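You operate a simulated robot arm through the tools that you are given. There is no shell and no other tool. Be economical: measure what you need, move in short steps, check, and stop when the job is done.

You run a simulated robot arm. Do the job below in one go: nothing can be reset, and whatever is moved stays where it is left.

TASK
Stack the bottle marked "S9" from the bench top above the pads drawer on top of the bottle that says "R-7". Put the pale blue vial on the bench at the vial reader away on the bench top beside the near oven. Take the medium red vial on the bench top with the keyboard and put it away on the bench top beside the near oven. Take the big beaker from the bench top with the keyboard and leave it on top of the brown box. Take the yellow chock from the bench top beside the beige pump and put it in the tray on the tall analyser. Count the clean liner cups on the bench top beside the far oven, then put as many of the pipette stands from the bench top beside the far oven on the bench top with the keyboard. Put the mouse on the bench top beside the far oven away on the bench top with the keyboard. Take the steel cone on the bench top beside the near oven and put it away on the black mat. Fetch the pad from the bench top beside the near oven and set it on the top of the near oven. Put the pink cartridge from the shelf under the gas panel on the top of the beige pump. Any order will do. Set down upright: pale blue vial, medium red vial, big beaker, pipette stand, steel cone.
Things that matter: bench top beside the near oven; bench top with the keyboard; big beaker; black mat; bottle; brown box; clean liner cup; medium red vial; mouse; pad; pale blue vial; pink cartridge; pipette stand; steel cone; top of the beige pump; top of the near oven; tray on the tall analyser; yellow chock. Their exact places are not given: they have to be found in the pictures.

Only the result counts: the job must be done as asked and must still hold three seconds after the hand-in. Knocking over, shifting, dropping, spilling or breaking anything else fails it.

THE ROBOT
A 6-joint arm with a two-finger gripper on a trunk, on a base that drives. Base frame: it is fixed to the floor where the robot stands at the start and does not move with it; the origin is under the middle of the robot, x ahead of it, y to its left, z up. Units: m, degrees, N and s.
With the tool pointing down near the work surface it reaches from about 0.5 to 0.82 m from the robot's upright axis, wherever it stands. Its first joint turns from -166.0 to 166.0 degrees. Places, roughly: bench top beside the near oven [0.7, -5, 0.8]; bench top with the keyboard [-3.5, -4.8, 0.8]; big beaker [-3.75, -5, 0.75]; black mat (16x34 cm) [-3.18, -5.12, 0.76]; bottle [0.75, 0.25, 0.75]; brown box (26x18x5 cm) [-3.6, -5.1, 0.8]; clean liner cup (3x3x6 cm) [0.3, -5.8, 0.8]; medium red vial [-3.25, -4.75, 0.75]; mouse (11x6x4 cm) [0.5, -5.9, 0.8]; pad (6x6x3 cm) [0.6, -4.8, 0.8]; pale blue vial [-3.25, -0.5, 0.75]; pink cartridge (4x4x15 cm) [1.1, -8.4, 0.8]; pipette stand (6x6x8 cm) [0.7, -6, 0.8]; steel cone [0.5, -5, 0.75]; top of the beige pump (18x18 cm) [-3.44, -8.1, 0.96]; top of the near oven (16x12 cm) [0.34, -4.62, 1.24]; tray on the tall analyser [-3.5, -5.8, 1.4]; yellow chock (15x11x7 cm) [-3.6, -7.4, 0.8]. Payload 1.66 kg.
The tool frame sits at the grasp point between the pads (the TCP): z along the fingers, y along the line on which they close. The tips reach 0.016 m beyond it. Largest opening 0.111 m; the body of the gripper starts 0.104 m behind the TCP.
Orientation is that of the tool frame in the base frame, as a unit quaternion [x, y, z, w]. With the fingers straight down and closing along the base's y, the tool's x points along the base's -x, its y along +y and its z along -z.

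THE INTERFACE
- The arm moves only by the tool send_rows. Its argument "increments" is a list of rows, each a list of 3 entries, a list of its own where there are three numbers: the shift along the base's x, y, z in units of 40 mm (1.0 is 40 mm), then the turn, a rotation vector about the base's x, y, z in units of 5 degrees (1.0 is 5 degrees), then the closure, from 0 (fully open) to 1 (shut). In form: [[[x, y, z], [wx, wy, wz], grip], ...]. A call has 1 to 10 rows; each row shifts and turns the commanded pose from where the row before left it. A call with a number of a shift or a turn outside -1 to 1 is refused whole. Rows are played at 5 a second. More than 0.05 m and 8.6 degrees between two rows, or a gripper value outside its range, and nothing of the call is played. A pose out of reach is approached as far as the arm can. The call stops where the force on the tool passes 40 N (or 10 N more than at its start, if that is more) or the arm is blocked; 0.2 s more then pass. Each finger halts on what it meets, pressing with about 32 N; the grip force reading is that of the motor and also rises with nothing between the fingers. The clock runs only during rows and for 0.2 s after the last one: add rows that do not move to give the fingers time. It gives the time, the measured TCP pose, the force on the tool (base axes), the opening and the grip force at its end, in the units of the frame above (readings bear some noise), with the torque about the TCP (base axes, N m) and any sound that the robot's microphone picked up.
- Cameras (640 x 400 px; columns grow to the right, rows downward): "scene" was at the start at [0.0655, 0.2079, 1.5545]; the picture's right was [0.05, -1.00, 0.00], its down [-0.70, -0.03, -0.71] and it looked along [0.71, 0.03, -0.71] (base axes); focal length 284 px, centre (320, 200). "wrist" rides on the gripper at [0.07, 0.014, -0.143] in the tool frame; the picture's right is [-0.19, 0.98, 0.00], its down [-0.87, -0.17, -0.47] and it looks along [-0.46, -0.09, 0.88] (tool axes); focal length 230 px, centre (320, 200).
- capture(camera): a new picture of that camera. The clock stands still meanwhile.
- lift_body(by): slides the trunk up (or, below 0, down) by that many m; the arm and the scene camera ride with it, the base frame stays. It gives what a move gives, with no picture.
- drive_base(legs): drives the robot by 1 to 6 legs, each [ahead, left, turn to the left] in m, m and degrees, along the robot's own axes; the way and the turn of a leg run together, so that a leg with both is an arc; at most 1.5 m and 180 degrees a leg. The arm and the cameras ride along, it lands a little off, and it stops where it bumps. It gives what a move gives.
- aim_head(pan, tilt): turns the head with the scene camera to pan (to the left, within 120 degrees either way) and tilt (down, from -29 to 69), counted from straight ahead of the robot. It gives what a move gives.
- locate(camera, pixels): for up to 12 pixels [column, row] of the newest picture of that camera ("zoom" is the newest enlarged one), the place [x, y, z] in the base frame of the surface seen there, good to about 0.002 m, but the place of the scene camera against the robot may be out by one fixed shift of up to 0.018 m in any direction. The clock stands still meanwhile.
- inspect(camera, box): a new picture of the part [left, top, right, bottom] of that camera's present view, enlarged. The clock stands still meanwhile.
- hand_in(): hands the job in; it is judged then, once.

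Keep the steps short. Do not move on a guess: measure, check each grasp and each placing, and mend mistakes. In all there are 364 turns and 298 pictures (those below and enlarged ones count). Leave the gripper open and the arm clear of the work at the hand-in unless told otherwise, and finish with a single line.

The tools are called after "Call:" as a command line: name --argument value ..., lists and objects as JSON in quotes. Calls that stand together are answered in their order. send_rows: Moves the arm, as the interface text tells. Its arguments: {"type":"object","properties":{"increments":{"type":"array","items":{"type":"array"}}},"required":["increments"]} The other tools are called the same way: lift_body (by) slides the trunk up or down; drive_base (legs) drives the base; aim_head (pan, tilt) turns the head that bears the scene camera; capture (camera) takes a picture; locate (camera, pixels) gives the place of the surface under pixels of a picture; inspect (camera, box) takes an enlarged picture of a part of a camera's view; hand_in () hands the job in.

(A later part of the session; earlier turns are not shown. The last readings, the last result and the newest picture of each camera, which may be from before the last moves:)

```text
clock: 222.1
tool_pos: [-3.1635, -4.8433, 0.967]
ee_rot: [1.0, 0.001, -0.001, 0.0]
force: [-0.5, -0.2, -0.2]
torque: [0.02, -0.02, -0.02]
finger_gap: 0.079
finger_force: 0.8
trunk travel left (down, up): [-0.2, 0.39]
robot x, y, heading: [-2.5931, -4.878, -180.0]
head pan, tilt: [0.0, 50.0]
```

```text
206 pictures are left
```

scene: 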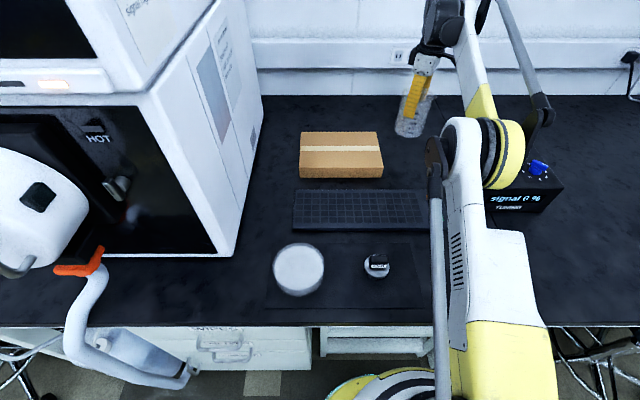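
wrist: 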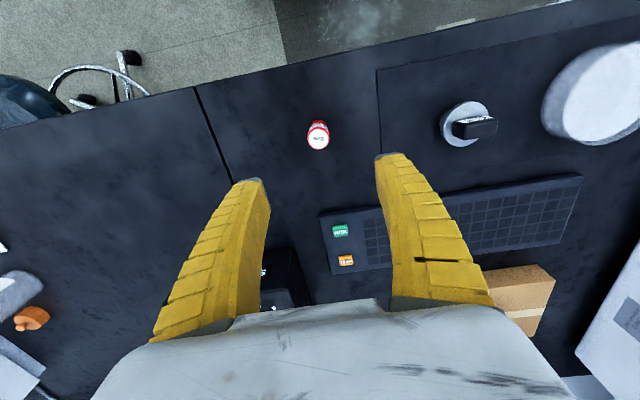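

Aligned. Down to z≈0.787, close, test-lift.

Call:
send_rows --increments '[[[0.05, 0, -0.9], [0, 0, 0], 0.3], [[0, 0, -0.9], [0, 0, 0], 0.3], [[0, 0, -0.9], [0, 0, 0], 0.3], [[0, 0, -0.9], [0, 0, 0], 0.3], [[0, 0, -0.88], [0, 0, 0], 0.3], [[0, 0, 0], [0, 0, 0], 0.3], [[0, 0, 0], [0, 0, 0], 1], [[0, 0, 0], [0, 0, 0], 1], [[0, 0, 0], [0, 0, 0], 1]]'

Call:
send_rows --increments '[[[0, 0, 0.1], [0, 0, 0], 1], [[0, 0, 0.3], [0, 0, 0], 1], [[0, 0, 0.4], [0, 0, 0], 1], [[0, 0, 0.5], [0, 0, 0], 1], [[0, 0, 0.5], [0, 0, 0], 1], [[0, 0, 0.5], [0, 0, 0], 1], [[0, 0, 0], [0, 0, 0], 1]]'

Call:
capture --camera "wrist"

```text
clock: 224.1
tool_pos: [-3.1614, -4.843, 0.7885]
ee_rot: [1.0, 0.001, 0.0, 0.0]
force: [0.0, -0.5, -0.1]
torque: [0.01, 0.0, -0.02]
finger_gap: 0.0202
finger_force: 31.8
trunk travel left (down, up): [-0.2, 0.39]
robot x, y, heading: [-2.5909, -4.8744, -180.2]
head pan, tilt: [0.0, 50.0]
```

```text
clock: 225.7
tool_pos: [-3.1607, -4.8429, 0.8805]
ee_rot: [1.0, 0.0, 0.0, 0.0]
force: [1.1, -0.3, -0.7]
torque: [0.0, 0.0, 0.02]
finger_gap: 0.0201
finger_force: 31.8
trunk travel left (down, up): [-0.2, 0.39]
robot x, y, heading: [-2.5889, -4.8757, -179.8]
head pan, tilt: [0.0, 50.0]
```

```text
205 pictures are left
```

wrist: 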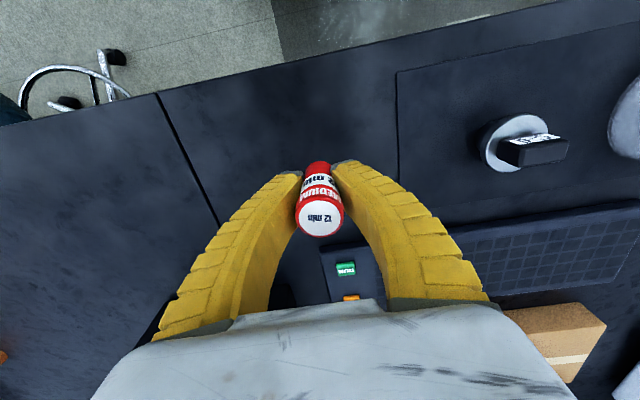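

Held. I'll raise, retract, drive back and turn to the near-oven bench.

Call:
send_rows --increments '[[[0, 0, 0.8], [0, 0, 0], 1], [[0, 0, 0.9], [0, 0, 0], 1], [[0, 0, 0.9], [0, 0, 0], 1], [[0.5, 0, 0.9], [0, 0, 0], 1], [[0.7, 0, 0.9], [0, 0, 0], 1], [[0.8, 0, 0.9], [0, 0, 0], 1], [[0.8, 0, 0.9], [0, 0, 0], 1], [[0.7, 0, 0], [0, 0, 0], 1]]'

Call:
drive_base --legs '[[-1.3, 0, 0], [0, 0, 90], [0, 0, 90]]'

```text
clock: 227.5
tool_pos: [-3.0209, -4.8439, 1.1296]
ee_rot: [1.0, 0.0, 0.0, 0.0]
force: [0.3, -0.6, -0.5]
torque: [0.02, -0.02, -0.01]
finger_gap: 0.0198
finger_force: 31.7
trunk travel left (down, up): [-0.2, 0.39]
robot x, y, heading: [-2.5892, -4.8766, -179.8]
head pan, tilt: [0.0, 50.0]
```

```text
clock: 241.6
tool_pos: [-0.8986, -4.905, 1.1297]
ee_rot: [-0.02, 1.0, 0.0, 0.0]
force: [0.4, -0.1, 0.2]
torque: [0.02, -0.03, -0.05]
finger_gap: 0.0182
finger_force: 31.9
trunk travel left (down, up): [-0.2, 0.39]
robot x, y, heading: [-1.3281, -4.8872, 2.3]
head pan, tilt: [0.0, 50.0]
```

Call:
drive_base --legs '[[0, 0, -2.3], [0.7, 0.02, 0], [0.45, 0.01, 0]]'

Call:
aim_head --pan -5 --tilt 50

Call:
capture --camera "scene"

Call:
capture --camera "wrist"

```text
clock: 248.1
tool_pos: [0.2415, -4.8967, 1.1297]
ee_rot: [0.003, 1.0, 0.0, 0.0]
force: [-0.3, -0.7, 0.4]
torque: [0.0, -0.02, 0.01]
finger_gap: 0.0174
finger_force: 32.2
trunk travel left (down, up): [-0.2, 0.39]
robot x, y, heading: [-0.1875, -4.8588, -0.5]
head pan, tilt: [0.0, 50.0]
```

```text
clock: 248.8
tool_pos: [0.2409, -4.8972, 1.1301]
ee_rot: [0.003, 1.0, 0.0, 0.0]
force: [0.0, -0.3, -0.9]
torque: [0.01, -0.01, -0.02]
finger_gap: 0.0177
finger_force: 31.9
trunk travel left (down, up): [-0.2, 0.39]
robot x, y, heading: [-0.1878, -4.8594, -0.4]
head pan, tilt: [-5.0, 50.0]
```

```text
204 pictures are left
```

scene: 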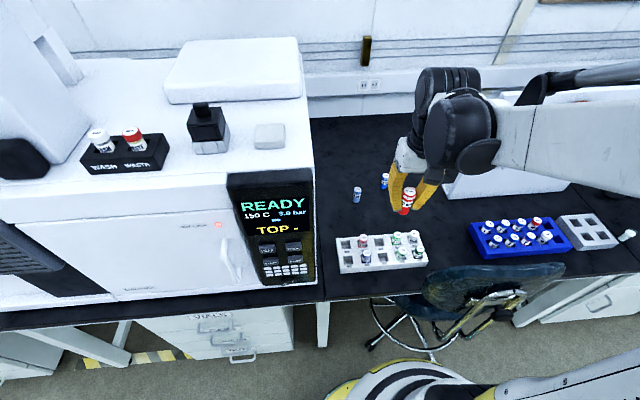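

```text
203 pictures are left
```

wrist: 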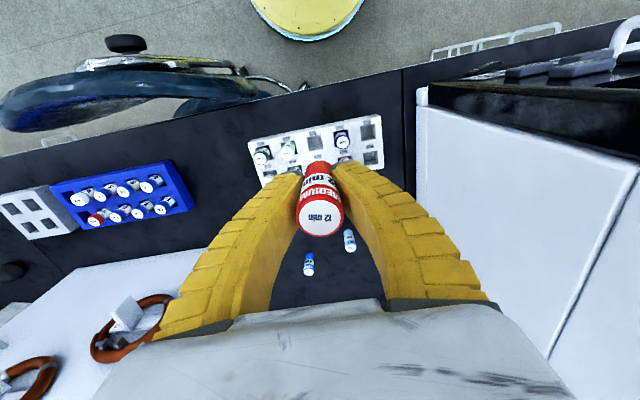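

I'll put the red vial at (0.46, -4.94), where the cone stood.

Call:
send_rows --increments '[[[0.91, -0.18, -0.3], [0, 0, 0], 1], [[0.91, -0.18, -0.3], [0, 0, 0], 1], [[0.91, -0.18, -0.3], [0, 0, 0], 1], [[0.91, -0.18, -0.3], [0, 0, 0], 1], [[0.91, -0.18, -0.3], [0, 0, 0], 1], [[0.91, -0.18, -0.3], [0, 0, 0], 1], [[0, 0, -0.9], [0, 0, 0], 1], [[0, 0, -0.9], [0, 0, 0], 1], [[0, 0, -0.9], [0, 0, 0], 1], [[0, 0, 0], [0, 0, 0], 1]]'

Call:
capture --camera "wrist"

```text
clock: 251.0
tool_pos: [0.4604, -4.9408, 0.9509]
ee_rot: [0.002, 1.0, 0.0, 0.0]
force: [-0.1, -0.1, 0.1]
torque: [-0.03, 0.01, -0.01]
finger_gap: 0.0176
finger_force: 32.2
trunk travel left (down, up): [-0.2, 0.39]
robot x, y, heading: [-0.1849, -4.8608, -0.5]
head pan, tilt: [-5.0, 50.0]
```

```text
202 pictures are left
```

wrist: 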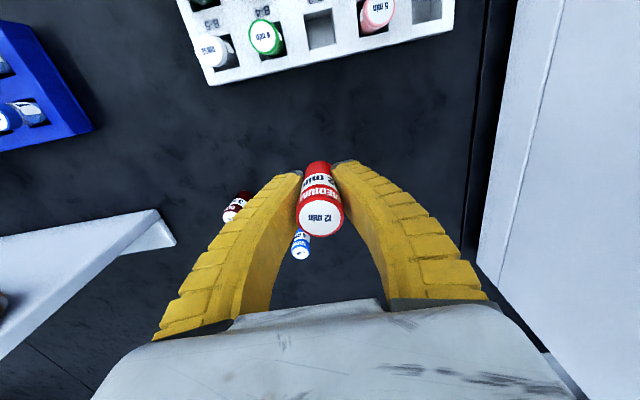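

Call:
send_rows --increments '[[[0, 0, -0.8], [0, 0, 0], 1], [[0, 0, -0.8], [0, 0, 0], 1], [[0, 0, -0.8], [0, 0, 0], 1], [[0, 0, -0.8], [0, 0, 0], 1], [[0, 0, -0.6], [0, 0, 0], 1], [[0, 0, -0.1], [0, 0, 0], 1], [[0, 0, 0], [0, 0, 0], 1]]'

Call:
send_rows --increments '[[[0, 0, -0.05], [0, 0, 0], 1], [[0, 0, -0.05], [0, 0, 0], 1], [[0, 0, 0], [0, 0, 0], 1]]'

Call:
send_rows --increments '[[[0, 0, -0.03], [0, 0, 0], 1], [[0, 0, -0.03], [0, 0, 0], 1], [[0, 0, 0], [0, 0, 0], 1]]'

```text
clock: 252.6
tool_pos: [0.4587, -4.9405, 0.7958]
ee_rot: [0.003, 1.0, -0.001, 0.0]
force: [-0.4, 0.7, -1.0]
torque: [0.02, 0.02, -0.02]
finger_gap: 0.0175
finger_force: 32.5
trunk travel left (down, up): [-0.2, 0.39]
robot x, y, heading: [-0.1867, -4.8612, -0.3]
head pan, tilt: [-5.0, 50.0]
```

```text
clock: 253.4
tool_pos: [0.4588, -4.9399, 0.7915]
ee_rot: [0.003, 1.0, 0.001, 0.0]
force: [-0.6, 0.1, 0.1]
torque: [0.05, 0.03, -0.02]
finger_gap: 0.0175
finger_force: 31.8
trunk travel left (down, up): [-0.2, 0.39]
robot x, y, heading: [-0.1854, -4.8592, -0.2]
head pan, tilt: [-5.0, 50.0]
```

```text
clock: 254.2
tool_pos: [0.4584, -4.9418, 0.7892]
ee_rot: [0.003, 1.0, 0.0, 0.0]
force: [0.3, -0.3, -1.7]
torque: [0.03, -0.04, 0.02]
finger_gap: 0.0175
finger_force: 31.7
trunk travel left (down, up): [-0.2, 0.39]
robot x, y, heading: [-0.1888, -4.8596, -0.6]
head pan, tilt: [-5.0, 50.0]
```

Call:
send_rows --increments '[[[0, 0, -0.03], [0, 0, 0], 1], [[0, 0, -0.03], [0, 0, 0], 1], [[0, 0, 0], [0, 0, 0], 1]]'

```text
clock: 255.0
tool_pos: [0.4582, -4.94, 0.7873]
ee_rot: [0.003, 1.0, 0.001, 0.001]
force: [2.3, -5.7, 19.1]
torque: [-0.04, -0.09, 0.0]
finger_gap: 0.018
finger_force: 31.7
trunk travel left (down, up): [-0.2, 0.39]
robot x, y, heading: [-0.1871, -4.86, -0.3]
head pan, tilt: [-5.0, 50.0]
```

Contact. Ease, open, rise.

Call:
send_rows --increments '[[[0, 0, 0.03], [0, 0, 0], 1], [[0, 0, 0], [0, 0, 0], 0.7], [[0, 0, 0], [0, 0, 0], 0.4], [[0, 0, 0], [0, 0, 0], 0.4], [[0, 0, 0.5], [0, 0, 0], 0.4], [[0, 0, 1], [0, 0, 0], 0.4], [[0, 0, 1], [0, 0, 0], 0.4], [[0, 0, 1], [0, 0, 0], 0.4], [[0, 0, 1], [0, 0, 0], 0.4], [[0, 0, 1], [0, 0, 0], 0]]'

Call:
capture --camera "wrist"

```text
clock: 257.2
tool_pos: [0.4593, -4.9411, 1.0075]
ee_rot: [0.003, 1.0, 0.0, 0.001]
force: [-0.3, 0.9, 0.0]
torque: [0.01, -0.01, 0.01]
finger_gap: 0.1109
finger_force: 0.1
trunk travel left (down, up): [-0.2, 0.39]
robot x, y, heading: [-0.186, -4.86, -0.2]
head pan, tilt: [-5.0, 50.0]
```

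```text
201 pictures are left
```

wrist: 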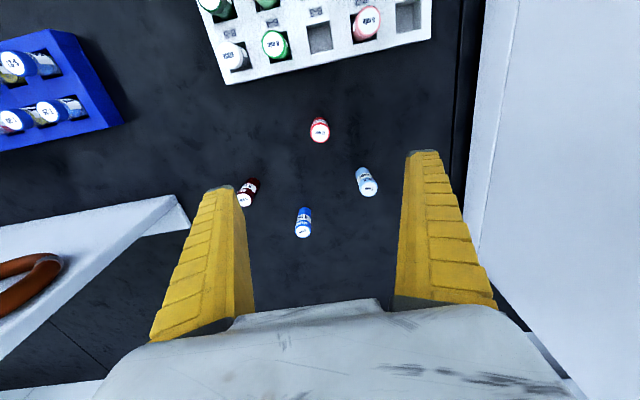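

The red vial stands upright. I'll retract and move to the far-oven section.

Call:
send_rows --increments '[[[-0.8, 0, 0.5], [0, 0, 0], 0], [[-0.8, 0, 0.5], [0, 0, 0], 0], [[-0.8, 0, 0.5], [0, 0, 0], 0], [[-0.8, 0, 0.5], [0, 0, 0], 0], [[-0.8, 0, 0.5], [0, 0, 0], 0], [[-0.8, 0, 0.5], [0, 0, 0], 0]]'

Call:
drive_base --legs '[[-0.5, 0, 0], [0, -1.0, 0]]'

Call:
aim_head --pan 0 --tilt 38

Call:
capture --camera "scene"

```text
clock: 258.6
tool_pos: [0.2664, -4.937, 1.1284]
ee_rot: [0.003, 1.0, 0.0, 0.001]
force: [-0.2, 0.5, -0.2]
torque: [-0.01, -0.02, 0.0]
finger_gap: 0.1109
finger_force: 0.0
trunk travel left (down, up): [-0.2, 0.39]
robot x, y, heading: [-0.1864, -4.8626, -0.2]
head pan, tilt: [-5.0, 50.0]
```

```text
clock: 266.3
tool_pos: [-0.2451, -5.926, 1.1286]
ee_rot: [-0.001, 1.0, 0.0, 0.0]
force: [0.2, -0.5, 0.1]
torque: [0.0, 0.0, 0.01]
finger_gap: 0.1108
finger_force: 0.2
trunk travel left (down, up): [-0.2, 0.39]
robot x, y, heading: [-0.7001, -5.8498, -0.1]
head pan, tilt: [-5.0, 50.0]
```

```text
clock: 267.1
tool_pos: [-0.2438, -5.9261, 1.1282]
ee_rot: [-0.002, 1.0, -0.001, 0.0]
force: [0.6, -0.2, 0.3]
torque: [-0.01, 0.04, 0.0]
finger_gap: 0.1107
finger_force: 0.1
trunk travel left (down, up): [-0.2, 0.39]
robot x, y, heading: [-0.7028, -5.8531, -0.1]
head pan, tilt: [0.0, 38.0]
```

```text
200 pictures are left
```

scene: 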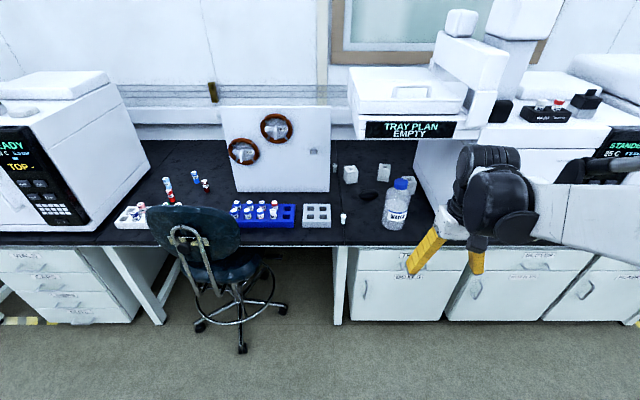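

Call:
inspect --camera "scene" --box '[290, 130, 450, 250]'

Call:
locate --camera "scene" --pixels '[[350, 173], [384, 170], [343, 218], [396, 205], [368, 196], [334, 160], [405, 185], [350, 240], [282, 305], [395, 120], [318, 210], [425, 190]]'

```text
3.33 times, centred on (370, 190) of scene
```

zoom: 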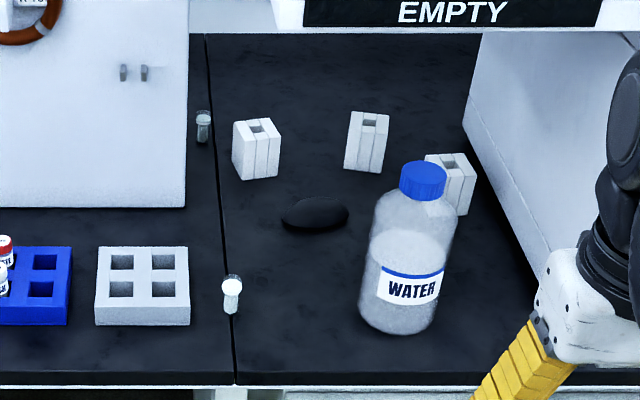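

```text
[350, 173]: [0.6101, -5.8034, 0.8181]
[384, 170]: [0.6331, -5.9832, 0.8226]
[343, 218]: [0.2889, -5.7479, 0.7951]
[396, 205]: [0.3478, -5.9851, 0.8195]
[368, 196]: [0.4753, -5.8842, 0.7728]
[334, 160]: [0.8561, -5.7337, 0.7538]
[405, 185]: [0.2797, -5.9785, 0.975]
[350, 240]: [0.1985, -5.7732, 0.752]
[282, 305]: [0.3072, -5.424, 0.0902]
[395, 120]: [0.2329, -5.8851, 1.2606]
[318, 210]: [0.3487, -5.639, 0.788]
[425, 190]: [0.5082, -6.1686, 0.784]
```

I see three pipette stands (one behind the WATER bottle), the mouse, and at least two small cups. A sampler overhangs the bench. I'll move a little closer and look from a better angle.

Call:
drive_base --legs '[[0.3, 0.0, 0]]'

Call:
aim_head --pan 0 --tilt 42

Call:
capture --camera "scene"

Call:
capture --camera "wrist"

```text
clock: 269.1
tool_pos: [0.058, -5.9265, 1.1278]
ee_rot: [0.001, 1.0, 0.0, 0.0]
force: [0.1, -0.2, -0.4]
torque: [0.05, 0.01, 0.0]
finger_gap: 0.111
finger_force: 0.1
trunk travel left (down, up): [-0.2, 0.39]
robot x, y, heading: [-0.3948, -5.8519, -0.3]
head pan, tilt: [0.0, 38.0]
```

```text
clock: 269.8
tool_pos: [0.0579, -5.9255, 1.1285]
ee_rot: [0.0, 1.0, 0.001, 0.001]
force: [-0.1, -0.7, -0.3]
torque: [0.01, -0.03, -0.02]
finger_gap: 0.1109
finger_force: 0.1
trunk travel left (down, up): [-0.2, 0.39]
robot x, y, heading: [-0.3974, -5.8537, -0.0]
head pan, tilt: [0.0, 42.0]
```

```text
198 pictures are left
```

scene: 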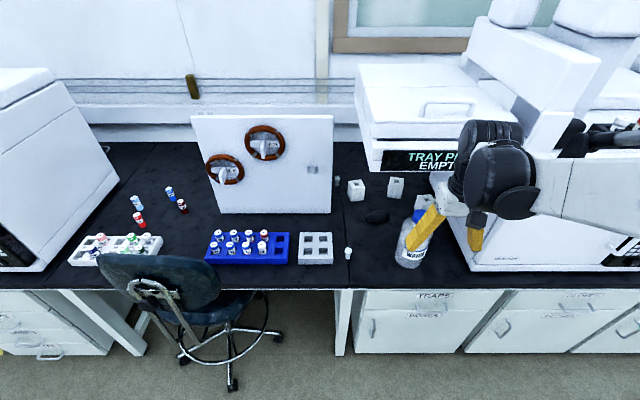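

```text
197 pictures are left
```

wrist: 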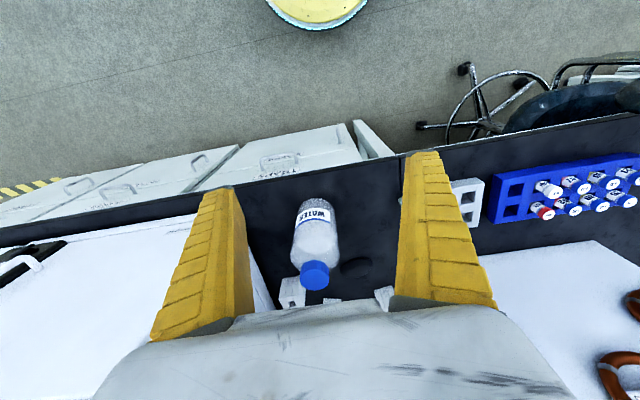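

Call:
inspect --camera "scene" --box '[310, 150, 470, 290]'

Call:
locate --camera "scene" --pixels '[[400, 155], [445, 168], [372, 165], [430, 110], [490, 45], [590, 60], [356, 185], [395, 182], [419, 200], [376, 217], [410, 265], [450, 220]]'

```text
2.86 times, centred on (390, 220) of scene
```

zoom: 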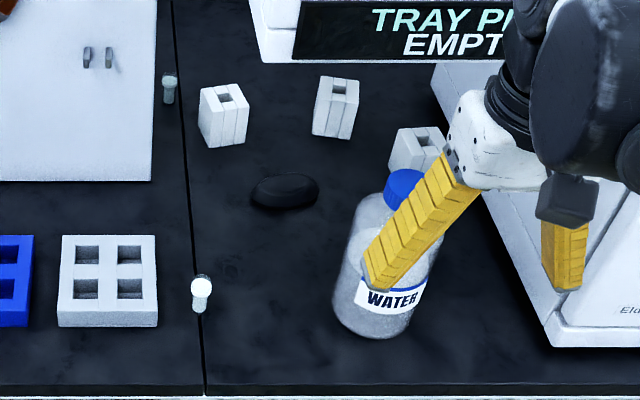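

```text
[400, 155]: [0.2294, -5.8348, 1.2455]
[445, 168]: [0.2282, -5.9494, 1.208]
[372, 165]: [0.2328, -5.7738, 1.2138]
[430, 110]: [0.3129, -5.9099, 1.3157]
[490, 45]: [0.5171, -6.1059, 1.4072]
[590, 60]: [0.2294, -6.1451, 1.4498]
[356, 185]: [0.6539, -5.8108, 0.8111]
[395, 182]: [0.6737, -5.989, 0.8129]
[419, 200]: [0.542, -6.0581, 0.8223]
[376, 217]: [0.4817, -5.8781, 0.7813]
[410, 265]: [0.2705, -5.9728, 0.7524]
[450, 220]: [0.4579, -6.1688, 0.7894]
```

The overhang's underside is at about z 1.205. I'll lower the trunk to look beneath it and count the cups.

Call:
lift_body --by -0.2

Call:
aim_head --pan -5 --tilt 32

Call:
capture --camera "scene"

```text
clock: 271.9
tool_pos: [0.0585, -5.9269, 0.9287]
ee_rot: [0.0, 1.0, 0.0, 0.0]
force: [0.5, -0.6, 0.6]
torque: [-0.01, 0.02, -0.03]
finger_gap: 0.1107
finger_force: 0.1
trunk travel left (down, up): [0.0, 0.59]
robot x, y, heading: [-0.395, -5.8489, -0.2]
head pan, tilt: [0.0, 42.0]
```

```text
clock: 272.6
tool_pos: [0.0581, -5.9265, 0.9291]
ee_rot: [0.001, 1.0, 0.0, 0.0]
force: [-0.1, -0.7, 0.1]
torque: [0.0, 0.0, -0.02]
finger_gap: 0.1111
finger_force: 0.1
trunk travel left (down, up): [0.0, 0.59]
robot x, y, heading: [-0.3984, -5.8513, -0.3]
head pan, tilt: [-5.0, 32.0]
```

```text
195 pictures are left
```

scene: 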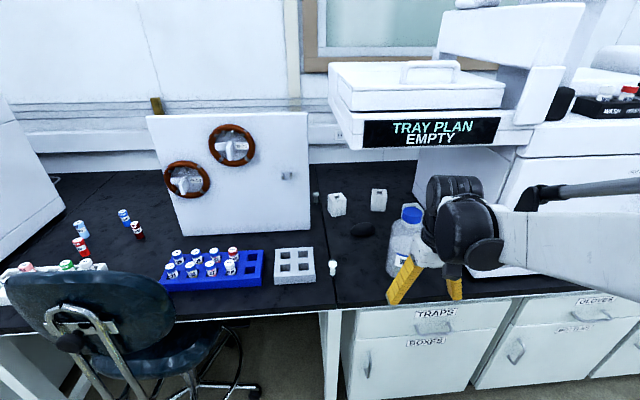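

Call:
inspect --camera "scene" --box '[290, 50, 450, 290]'

Call:
locate --camera "scene" --pixels '[[357, 145], [345, 128], [335, 112], [332, 95], [340, 90], [336, 75], [365, 150], [440, 150]]'

```text
1.67 times, centred on (370, 170) of scene
```

zoom: 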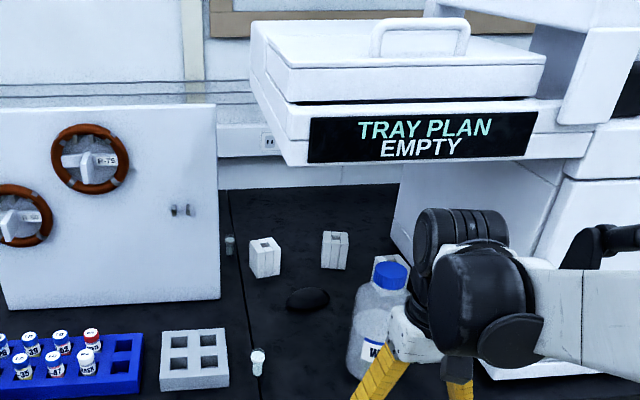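

```text
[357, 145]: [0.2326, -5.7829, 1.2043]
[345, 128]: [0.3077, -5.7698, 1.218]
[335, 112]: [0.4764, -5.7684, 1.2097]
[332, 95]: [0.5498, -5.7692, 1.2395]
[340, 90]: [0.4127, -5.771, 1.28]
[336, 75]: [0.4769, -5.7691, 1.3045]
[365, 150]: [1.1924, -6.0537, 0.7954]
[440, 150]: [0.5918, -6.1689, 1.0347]
```

Call:
locate --camera "scene" --pixels '[[450, 178], [475, 182], [465, 225], [490, 250], [510, 215], [600, 218], [540, 190], [620, 190], [420, 260], [510, 262]]'

```text
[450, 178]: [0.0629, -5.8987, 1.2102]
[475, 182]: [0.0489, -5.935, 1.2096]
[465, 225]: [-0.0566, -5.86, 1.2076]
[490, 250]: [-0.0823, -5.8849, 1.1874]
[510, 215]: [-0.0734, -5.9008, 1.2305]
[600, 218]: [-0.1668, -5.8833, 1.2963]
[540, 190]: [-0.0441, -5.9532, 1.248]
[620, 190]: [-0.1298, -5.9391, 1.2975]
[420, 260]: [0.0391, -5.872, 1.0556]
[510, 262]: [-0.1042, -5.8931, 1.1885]
```

Wrist top is about 0.28 above the TCP. Next I'll enlarge the cups for counting.

Call:
inspect --camera "scene" --box '[320, 250, 350, 285]'

Call:
inspect --camera "scene" --box '[305, 185, 335, 210]'

Call:
inspect --camera "scene" --box '[320, 180, 440, 280]'

```text
11.43 times, centred on (335, 268) of scene
```

zoom: 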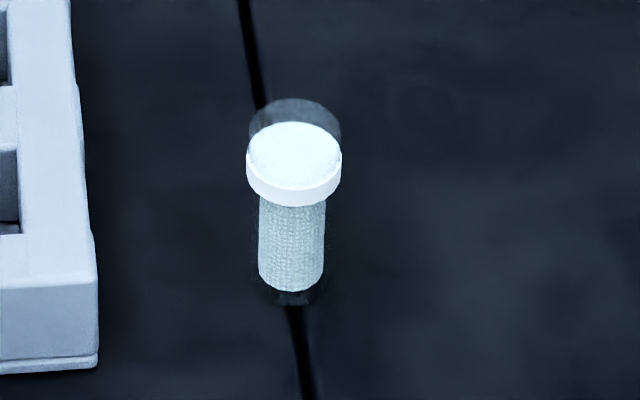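

```text
16.00 times, centred on (320, 198) of scene
```

zoom: 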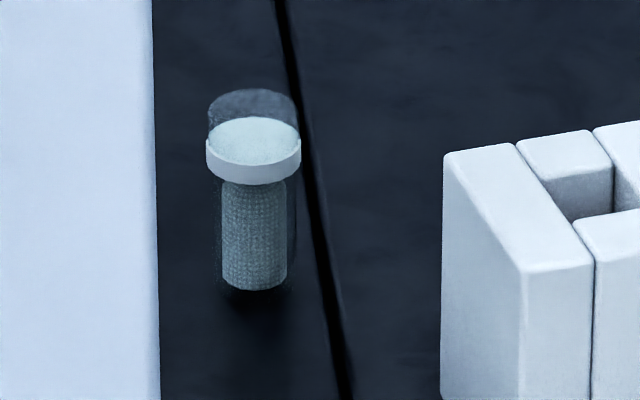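

```text
4.00 times, centred on (380, 230) of scene
```

zoom: 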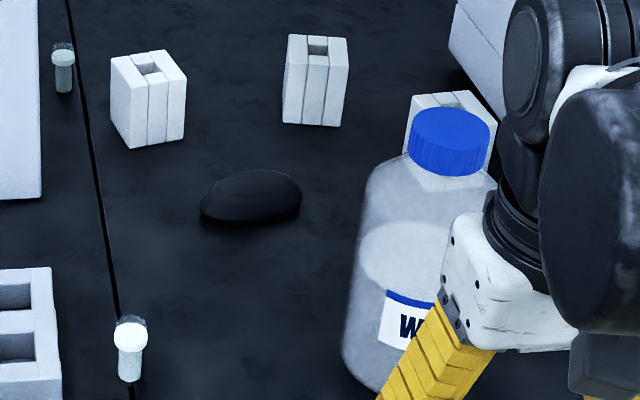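

Two cups so far, each with a clean-looking white pad. I'll check hidden places from a high viewpoint.

Call:
lift_body --by 0.55

Call:
aim_head --pan 8 --tilt 52

Call:
capture --camera "scene"

Call:
inspect --camera "scene" --box '[180, 120, 420, 300]'

```text
refused: 0.55 is not a number from -0.4 to 0.4
```

```text
clock: 273.5
tool_pos: [0.0589, -5.9271, 0.9289]
ee_rot: [0.001, 1.0, 0.0, 0.0]
force: [0.5, 0.8, -0.6]
torque: [0.01, -0.02, 0.0]
finger_gap: 0.1108
finger_force: 0.2
trunk travel left (down, up): [0.0, 0.59]
robot x, y, heading: [-0.3963, -5.8494, -0.0]
head pan, tilt: [8.0, 52.0]
```

```text
190 pictures are left
```

scene: 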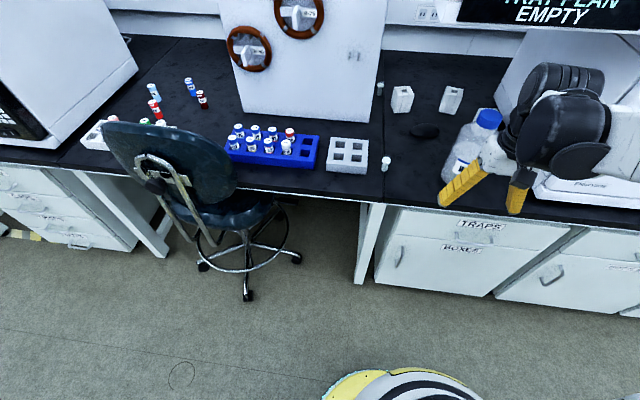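

```text
2.22 times, centred on (300, 210) of scene
```

zoom: 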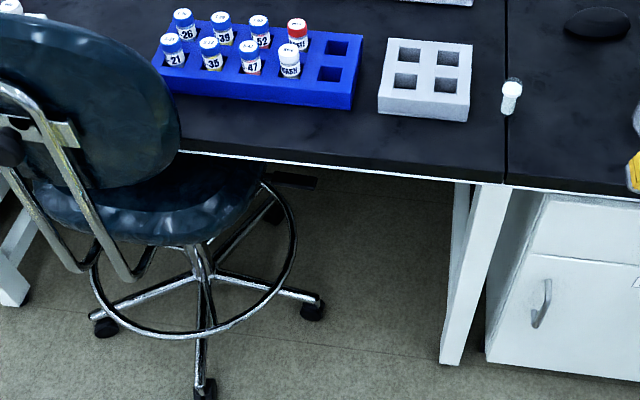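

Call:
lift_body --by 0.4

Call:
aim_head --pan 2 --tilt 45

Call:
capture --camera "scene"

```text
clock: 277.3
tool_pos: [0.0598, -5.9268, 1.3289]
ee_rot: [0.001, 1.0, -0.001, 0.001]
force: [-0.1, -0.2, 0.2]
torque: [0.01, 0.02, 0.03]
finger_gap: 0.1109
finger_force: 0.1
trunk travel left (down, up): [-0.4, 0.19]
robot x, y, heading: [-0.3943, -5.8496, 0.1]
head pan, tilt: [8.0, 52.0]
```

```text
clock: 278.0
tool_pos: [0.0592, -5.9255, 1.328]
ee_rot: [0.001, 1.0, 0.001, 0.0]
force: [-0.3, 0.3, -0.3]
torque: [0.03, 0.01, -0.01]
finger_gap: 0.111
finger_force: 0.1
trunk travel left (down, up): [-0.4, 0.19]
robot x, y, heading: [-0.3993, -5.8501, -0.3]
head pan, tilt: [2.0, 45.0]
```

```text
188 pictures are left
```

scene: 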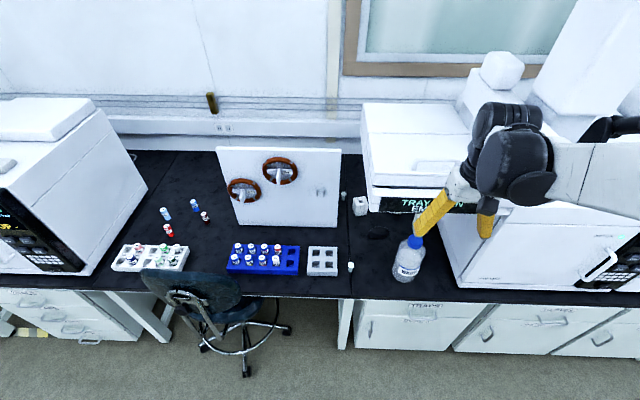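

I can't see behind the ring board from here. I'll shift left and use the wrist camera over the board.

Call:
drive_base --legs '[[0, 0.33, 0], [0.13, 0, 0]]'

Call:
send_rows --increments '[[[0.9, 0.3, 0.1], [0, 0, 0], 0], [[0.9, 0.3, 0.1], [0, 0, 0], 0], [[0.9, 0.3, 0.1], [0, 0, 0], 0], [[0.9, 0.3, 0.1], [0, 0, 0], 0], [[0.9, 0.3, 0.1], [0, 0, 0], 0], [[0.9, 0.3, 0.1], [0, 0, 0], 0], [[0.9, 0.3, 0.1], [0, 0, 0], 0]]'

Call:
capture --camera "wrist"

```text
clock: 281.1
tool_pos: [0.1935, -5.5951, 1.327]
ee_rot: [0.0, 1.0, 0.0, 0.001]
force: [1.6, 0.3, 0.5]
torque: [0.01, 0.08, 0.03]
finger_gap: 0.1108
finger_force: 0.1
trunk travel left (down, up): [-0.4, 0.19]
robot x, y, heading: [-0.2669, -5.5214, 0.2]
head pan, tilt: [2.0, 45.0]
```

```text
clock: 282.7
tool_pos: [0.445, -5.5131, 1.3552]
ee_rot: [-0.001, 1.0, 0.0, 0.0]
force: [0.8, 0.8, -0.3]
torque: [0.02, 0.02, -0.03]
finger_gap: 0.1109
finger_force: 0.1
trunk travel left (down, up): [-0.4, 0.19]
robot x, y, heading: [-0.2644, -5.5234, 0.2]
head pan, tilt: [2.0, 45.0]
```

```text
187 pictures are left
```

wrist: 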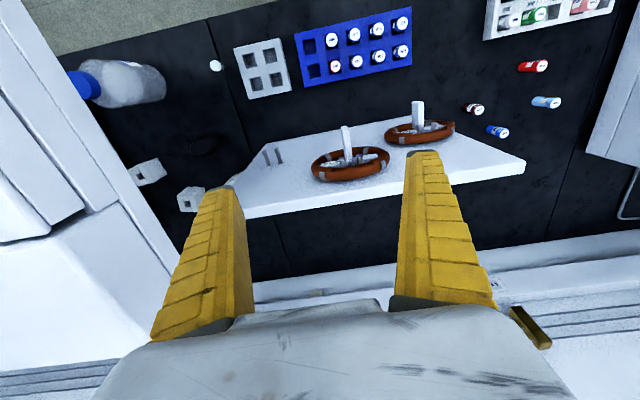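

Call:
send_rows --increments '[[[0.7, 0, 0], [0, 0, 0], 0.6], [[0.7, 0, 0], [0, 0, 0], 1], [[0.7, 0, 0], [0, 0, 0], 1]]'

Call:
capture --camera "wrist"

```text
clock: 283.5
tool_pos: [0.5286, -5.5128, 1.3537]
ee_rot: [0.0, 1.0, 0.001, 0.0]
force: [0.7, 0.1, -1.4]
torque: [0.03, 0.07, 0.01]
finger_gap: 0.0004
finger_force: 27.8
trunk travel left (down, up): [-0.4, 0.19]
robot x, y, heading: [-0.2662, -5.5175, -0.2]
head pan, tilt: [2.0, 45.0]
```

```text
186 pictures are left
```

wrist: 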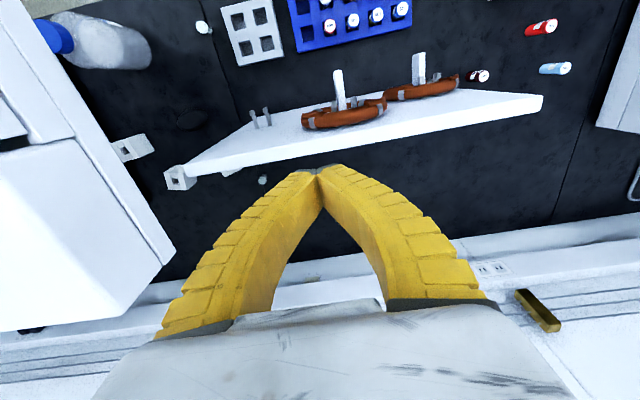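

Call:
locate --camera "wrist" --pixels '[[262, 180], [230, 172], [180, 178], [130, 147], [205, 27], [190, 118], [400, 140], [310, 160]]'

Call:
inspect --camera "wrist" --box '[100, 90, 300, 220]'

```text
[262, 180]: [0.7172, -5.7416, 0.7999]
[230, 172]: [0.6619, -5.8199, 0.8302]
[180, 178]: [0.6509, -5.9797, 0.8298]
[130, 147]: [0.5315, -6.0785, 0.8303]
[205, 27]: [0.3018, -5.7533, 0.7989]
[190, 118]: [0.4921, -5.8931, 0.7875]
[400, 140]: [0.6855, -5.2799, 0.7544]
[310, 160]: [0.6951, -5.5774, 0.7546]
```

```text
3.08 times, centred on (200, 155) of wrist
```

zoom: 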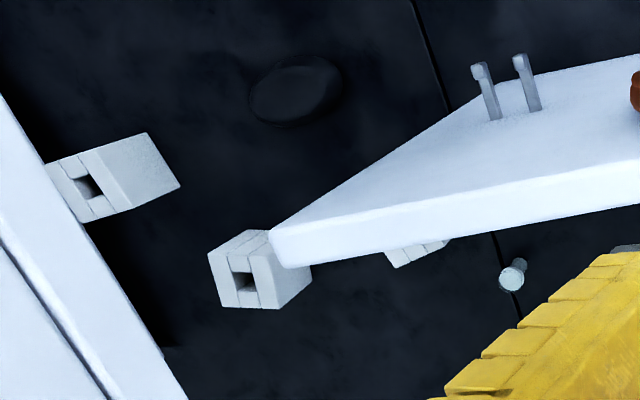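

Two cups confirmed so far, at (0.30, -5.753) and (0.717, -5.742). I'll move 0.1 m further ahead to look fully behind the board.

Call:
drive_base --legs '[[0.12, 0, 0]]'

Call:
capture --camera "wrist"

Call:
aim_head --pan -35 --tilt 50

Call:
capture --camera "scene"

```text
clock: 284.7
tool_pos: [0.6496, -5.5123, 1.354]
ee_rot: [-0.001, 1.0, 0.0, 0.0]
force: [0.8, 0.6, -1.1]
torque: [-0.01, 0.1, 0.01]
finger_gap: 0.0
finger_force: 28.8
trunk travel left (down, up): [-0.4, 0.19]
robot x, y, heading: [-0.1443, -5.521, -0.1]
head pan, tilt: [2.0, 45.0]
```

```text
184 pictures are left
```

wrist: 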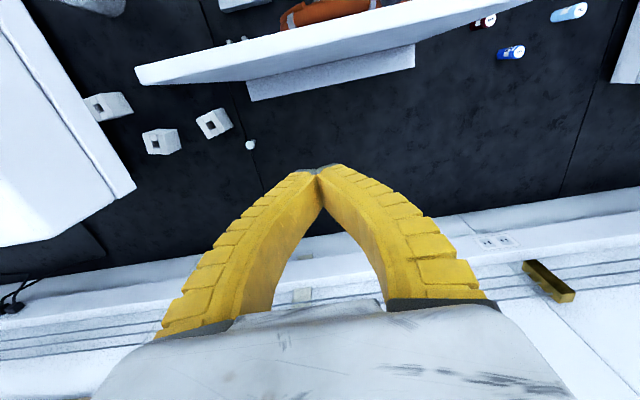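

```text
clock: 285.7
tool_pos: [0.6478, -5.5103, 1.3555]
ee_rot: [0.0, 1.0, 0.0, 0.0]
force: [0.1, 0.3, 0.3]
torque: [0.01, -0.01, -0.03]
finger_gap: 0.0
finger_force: 28.6
trunk travel left (down, up): [-0.4, 0.19]
robot x, y, heading: [-0.142, -5.5192, 0.1]
head pan, tilt: [-35.0, 50.0]
```

```text
183 pictures are left
```

scene: 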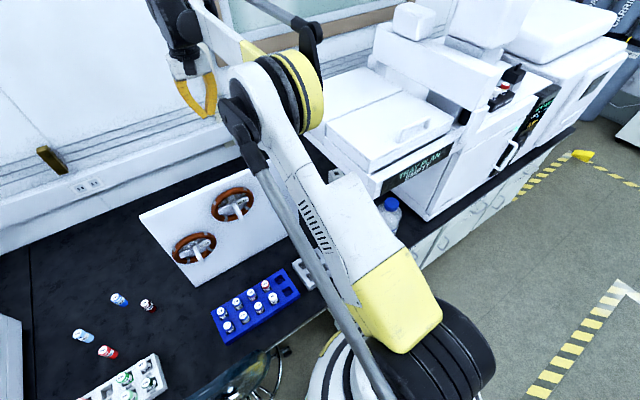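

Behind the board there is only its foot, so the count is two clean liner cups. I need two pipette stands. I'll measure the stands precisely.

Call:
inspect --camera "wrist" --box '[70, 70, 270, 170]'

```text
3.20 times, centred on (170, 120) of wrist
```

zoom: 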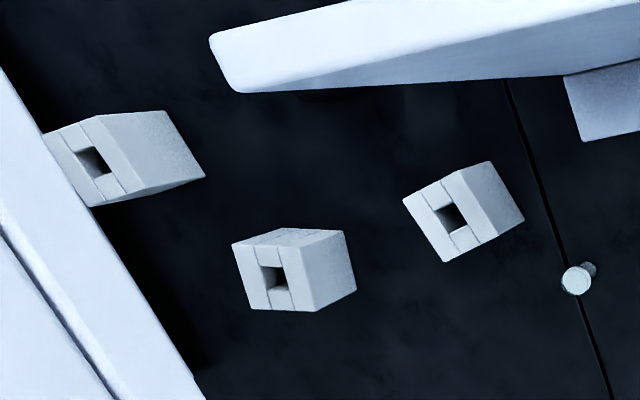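

Call:
locate --camera "zoom" --pixels '[[406, 200], [454, 177], [492, 239], [448, 259], [486, 166], [521, 214], [236, 248], [250, 305], [286, 250], [314, 308], [340, 235], [354, 290]]'

Call:
locate --camera "zoom" --pixels '[[94, 204], [128, 192], [82, 124], [105, 115], [162, 112], [202, 176]]'

```text
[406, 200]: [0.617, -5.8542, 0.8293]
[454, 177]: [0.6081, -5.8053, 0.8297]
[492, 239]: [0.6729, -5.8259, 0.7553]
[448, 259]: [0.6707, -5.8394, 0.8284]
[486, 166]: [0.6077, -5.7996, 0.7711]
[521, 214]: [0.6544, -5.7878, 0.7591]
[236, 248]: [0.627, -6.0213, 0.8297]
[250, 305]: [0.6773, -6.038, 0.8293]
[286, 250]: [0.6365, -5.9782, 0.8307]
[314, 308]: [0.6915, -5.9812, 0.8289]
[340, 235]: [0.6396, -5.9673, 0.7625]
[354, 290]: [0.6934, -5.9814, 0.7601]
```

```text
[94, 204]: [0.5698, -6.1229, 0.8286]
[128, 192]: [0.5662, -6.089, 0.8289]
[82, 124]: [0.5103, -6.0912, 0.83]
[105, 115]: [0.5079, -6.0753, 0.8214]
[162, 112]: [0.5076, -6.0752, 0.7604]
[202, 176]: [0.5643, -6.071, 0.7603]
```

Call:
locate --camera "wrist" --pixels '[[142, 78], [150, 68], [400, 30], [250, 90], [330, 85], [410, 60], [235, 40]]'

Call:
locate --camera "scene" --pixels '[[145, 215], [240, 170], [195, 285], [288, 235]]'

```text
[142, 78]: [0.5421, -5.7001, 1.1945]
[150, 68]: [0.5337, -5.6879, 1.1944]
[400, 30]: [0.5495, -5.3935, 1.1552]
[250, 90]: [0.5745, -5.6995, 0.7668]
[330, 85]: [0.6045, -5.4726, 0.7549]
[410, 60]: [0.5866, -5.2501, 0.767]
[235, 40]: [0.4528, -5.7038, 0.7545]
```

```text
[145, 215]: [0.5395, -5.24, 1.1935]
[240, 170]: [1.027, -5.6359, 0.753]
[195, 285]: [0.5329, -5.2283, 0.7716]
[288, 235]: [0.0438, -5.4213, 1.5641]
```

The ring board is a wall (x≈0.535, y -5.70 to -5.24, top 1.195) and the sampler roof is at 1.205, so I must reach the stands under the roof with the tool tilted forward. I'll back out first, then retract the arm and lower the trunk.

Call:
drive_base --legs '[[-0.55, 0, 0]]'

Call:
send_rows --increments '[[[-0.9, -0.1, 0], [0, 0, 0], 0], [[-0.9, -0.1, 0], [0, 0, 0], 0], [[-0.9, -0.1, 0], [0, 0, 0], 0], [[-0.9, -0.1, 0], [0, 0, 0], 0], [[-0.9, -0.1, 0], [0, 0, 0], 0], [[-0.9, -0.1, 0], [0, 0, 0], 0], [[-0.9, -0.1, 0], [0, 0, 0], 0], [[-0.9, -0.1, 0], [0, 0, 0], 0]]'

Call:
drive_base --legs '[[0, -0.28, 0]]'

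Call:
lift_body --by -0.4

```text
clock: 288.9
tool_pos: [0.0964, -5.5034, 1.3549]
ee_rot: [-0.008, 1.0, 0.0, 0.0]
force: [-0.6, -0.1, -0.1]
torque: [-0.03, -0.01, -0.01]
finger_gap: 0.0003
finger_force: 28.9
trunk travel left (down, up): [-0.4, 0.19]
robot x, y, heading: [-0.6954, -5.5268, 0.6]
head pan, tilt: [-35.0, 50.0]
```

```text
clock: 290.7
tool_pos: [-0.1959, -5.5345, 1.3566]
ee_rot: [-0.008, 1.0, 0.0, 0.001]
force: [0.0, 0.3, 1.2]
torque: [-0.01, -0.1, 0.0]
finger_gap: 0.1107
finger_force: 0.0
trunk travel left (down, up): [-0.4, 0.19]
robot x, y, heading: [-0.6956, -5.524, 1.0]
head pan, tilt: [-35.0, 50.0]
```

```text
clock: 292.7
tool_pos: [-0.1879, -5.8158, 1.3566]
ee_rot: [-0.01, 1.0, -0.001, 0.0]
force: [0.1, -0.6, -0.3]
torque: [0.01, 0.01, -0.01]
finger_gap: 0.1111
finger_force: 0.1
trunk travel left (down, up): [-0.4, 0.19]
robot x, y, heading: [-0.6902, -5.8063, 1.2]
head pan, tilt: [-35.0, 50.0]
```

```text
clock: 296.5
tool_pos: [-0.1876, -5.8159, 0.9571]
ee_rot: [-0.009, 1.0, 0.0, 0.0]
force: [0.2, 0.5, -0.4]
torque: [-0.02, 0.02, 0.01]
finger_gap: 0.1106
finger_force: 0.1
trunk travel left (down, up): [0.0, 0.59]
robot x, y, heading: [-0.689, -5.8104, 0.8]
head pan, tilt: [-35.0, 50.0]
```

Next I'll tilt the tool forward 45° in the free aisle, extending slightly.

Call:
send_rows --increments '[[[0.5, 0, -0.2], [0, -1, 0], 0], [[0.5, 0, -0.2], [0, -1, 0], 0], [[0.5, 0, -0.2], [0, -1, 0], 0], [[0.5, 0, -0.2], [0, -1, 0], 0], [[0.5, 0, -0.2], [0, -1, 0], 0], [[0.5, 0, -0.2], [0, -1, 0], 0], [[0.5, 0, -0.2], [0, -1, 0], 0], [[0.5, 0, -0.2], [0, -1, 0], 0], [[0.5, 0, -0.2], [0, -1, 0], 0], [[0, 0, 0], [0, 0, 0], 0]]'

Call:
aim_head --pan 0 --tilt 38

Call:
capture --camera "scene"

Call:
capture --camera "wrist"

```text
clock: 298.7
tool_pos: [-0.0089, -5.8163, 0.8855]
ee_rot: [-0.009, 0.923, -0.003, 0.384]
force: [0.6, 0.0, -0.2]
torque: [0.03, 0.02, 0.01]
finger_gap: 0.1111
finger_force: 0.0
trunk travel left (down, up): [0.0, 0.59]
robot x, y, heading: [-0.6885, -5.808, 1.0]
head pan, tilt: [-35.0, 50.0]
```

```text
clock: 299.7
tool_pos: [-0.0082, -5.8168, 0.8855]
ee_rot: [-0.008, 0.924, -0.004, 0.382]
force: [-0.5, -0.8, 0.5]
torque: [0.0, 0.02, 0.01]
finger_gap: 0.1109
finger_force: 0.1
trunk travel left (down, up): [0.0, 0.59]
robot x, y, heading: [-0.691, -5.8069, 1.2]
head pan, tilt: [0.0, 38.0]
```

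```text
181 pictures are left
```

scene: 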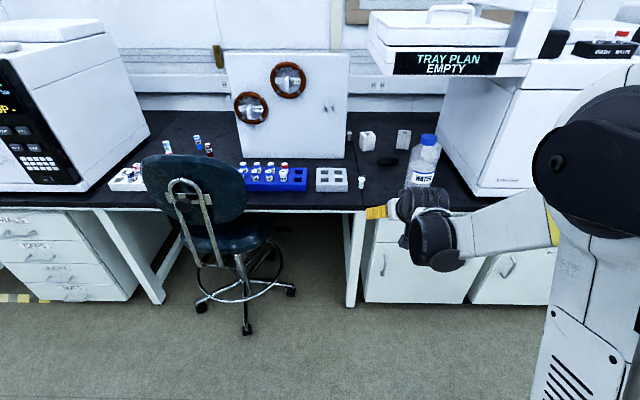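

```text
180 pictures are left
```

wrist: 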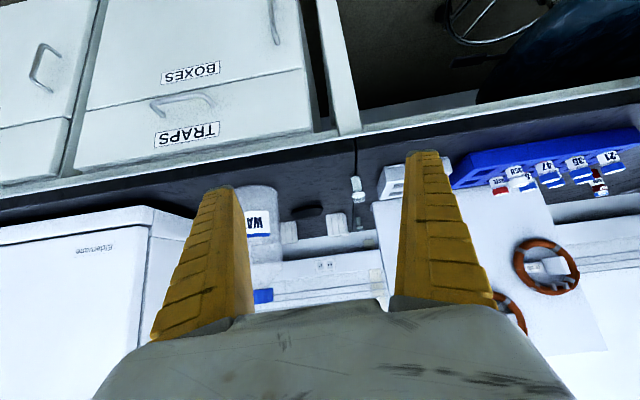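

Call:
locate --camera "scene" --pixels '[[412, 196], [440, 195], [432, 235], [450, 265], [480, 215], [530, 202], [500, 245], [555, 230], [545, 165], [600, 110], [620, 180], [376, 212]]'

```text
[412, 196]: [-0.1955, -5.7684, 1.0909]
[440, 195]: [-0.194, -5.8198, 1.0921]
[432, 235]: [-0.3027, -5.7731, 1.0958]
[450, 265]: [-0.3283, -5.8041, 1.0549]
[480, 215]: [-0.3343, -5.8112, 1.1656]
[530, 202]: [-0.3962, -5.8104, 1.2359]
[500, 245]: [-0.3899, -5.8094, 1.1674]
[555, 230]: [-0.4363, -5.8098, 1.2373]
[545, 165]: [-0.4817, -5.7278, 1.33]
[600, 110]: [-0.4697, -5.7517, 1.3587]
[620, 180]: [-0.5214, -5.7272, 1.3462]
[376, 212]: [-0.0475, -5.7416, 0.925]
```

Wrist top sits only 0.21 above the TCP in this pose. I'll drive ahead 0.33 m with this pose; the fingers clear the front cup (0.80) and the WATER bottle.

Call:
drive_base --legs '[[0.1, 0, -1.2], [0.22, -0.005, 0]]'

Call:
capture --camera "wrist"

Call:
capture --camera "scene"

```text
clock: 302.2
tool_pos: [0.3139, -5.8336, 0.8865]
ee_rot: [0.002, 0.924, -0.008, 0.382]
force: [1.3, 0.0, 0.4]
torque: [0.02, -0.02, -0.02]
finger_gap: 0.1107
finger_force: 0.1
trunk travel left (down, up): [0.0, 0.59]
robot x, y, heading: [-0.3632, -5.8098, -0.1]
head pan, tilt: [0.0, 38.0]
```

```text
179 pictures are left
```

wrist: 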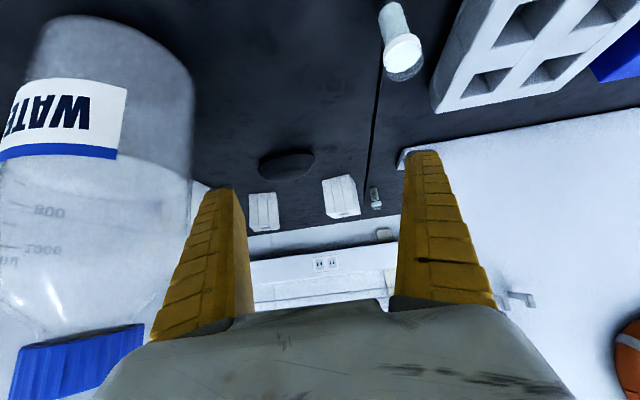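

```text
178 pictures are left
```

scene: 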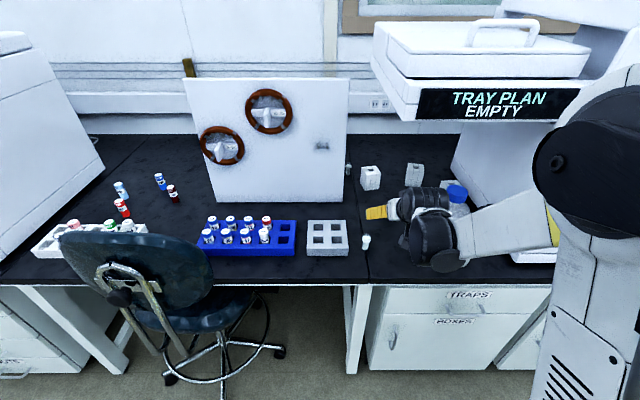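

Clear. I'll advance under the roof to x≈0.54 and look.

Call:
send_rows --increments '[[[0.9, 0.1, -0.05], [0, 0, 0], 0], [[0.9, 0.1, -0.05], [0, 0, 0], 0], [[0.9, 0.05, -0.05], [0, 0, 0], 0], [[0.9, 0.05, -0.05], [0, 0, 0], 0], [[0.9, 0, -0.05], [0, 0, 0], 0], [[0.9, 0, -0.05], [0, 0, 0], 0]]'

Call:
capture --camera "wrist"

Call:
inspect --camera "scene" --box '[320, 90, 600, 290]'

```text
clock: 303.6
tool_pos: [0.5302, -5.8224, 0.8744]
ee_rot: [0.001, 0.924, -0.008, 0.382]
force: [0.3, 0.5, -0.1]
torque: [0.01, 0.01, -0.04]
finger_gap: 0.1109
finger_force: 0.0
trunk travel left (down, up): [0.0, 0.59]
robot x, y, heading: [-0.3679, -5.807, -0.2]
head pan, tilt: [0.0, 38.0]
```

```text
177 pictures are left
```

wrist: 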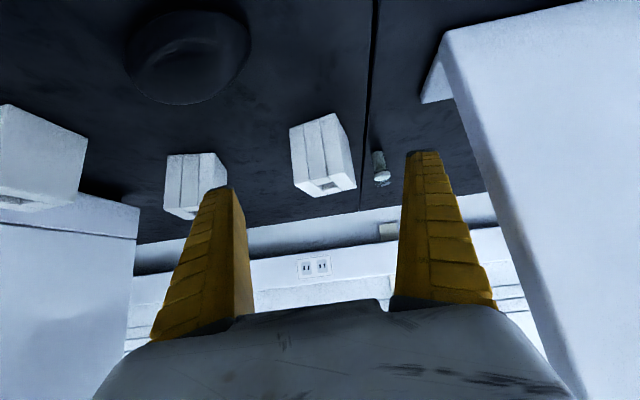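

```text
2.00 times, centred on (460, 190) of scene
```

zoom: 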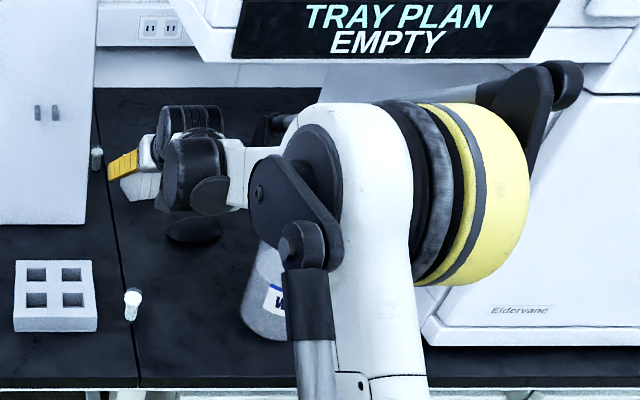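

Call:
locate --camera "zoom" --pixels '[[340, 105], [400, 110], [470, 120], [520, 75], [570, 80], [510, 200], [440, 285], [240, 150], [270, 160], [180, 110], [205, 150]]'

Call:
locate --camera "wrist" --pixels '[[305, 195], [355, 180], [330, 185], [295, 130], [340, 115], [215, 160], [196, 210], [380, 180]]'

```text
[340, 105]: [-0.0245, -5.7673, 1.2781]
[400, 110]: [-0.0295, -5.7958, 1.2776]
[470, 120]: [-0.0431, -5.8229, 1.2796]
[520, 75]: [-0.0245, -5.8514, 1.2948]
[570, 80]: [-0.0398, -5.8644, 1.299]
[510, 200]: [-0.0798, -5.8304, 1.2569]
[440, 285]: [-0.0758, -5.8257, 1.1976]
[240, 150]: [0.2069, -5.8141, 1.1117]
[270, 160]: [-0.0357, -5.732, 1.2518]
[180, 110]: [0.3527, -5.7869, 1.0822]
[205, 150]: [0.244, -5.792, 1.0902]
```

```text
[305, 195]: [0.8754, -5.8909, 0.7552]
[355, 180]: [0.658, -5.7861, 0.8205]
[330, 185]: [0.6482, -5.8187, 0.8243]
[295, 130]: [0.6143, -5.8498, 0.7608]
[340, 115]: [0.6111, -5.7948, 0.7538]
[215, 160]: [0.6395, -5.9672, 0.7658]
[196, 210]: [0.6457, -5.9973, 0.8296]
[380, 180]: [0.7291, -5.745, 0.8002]
```

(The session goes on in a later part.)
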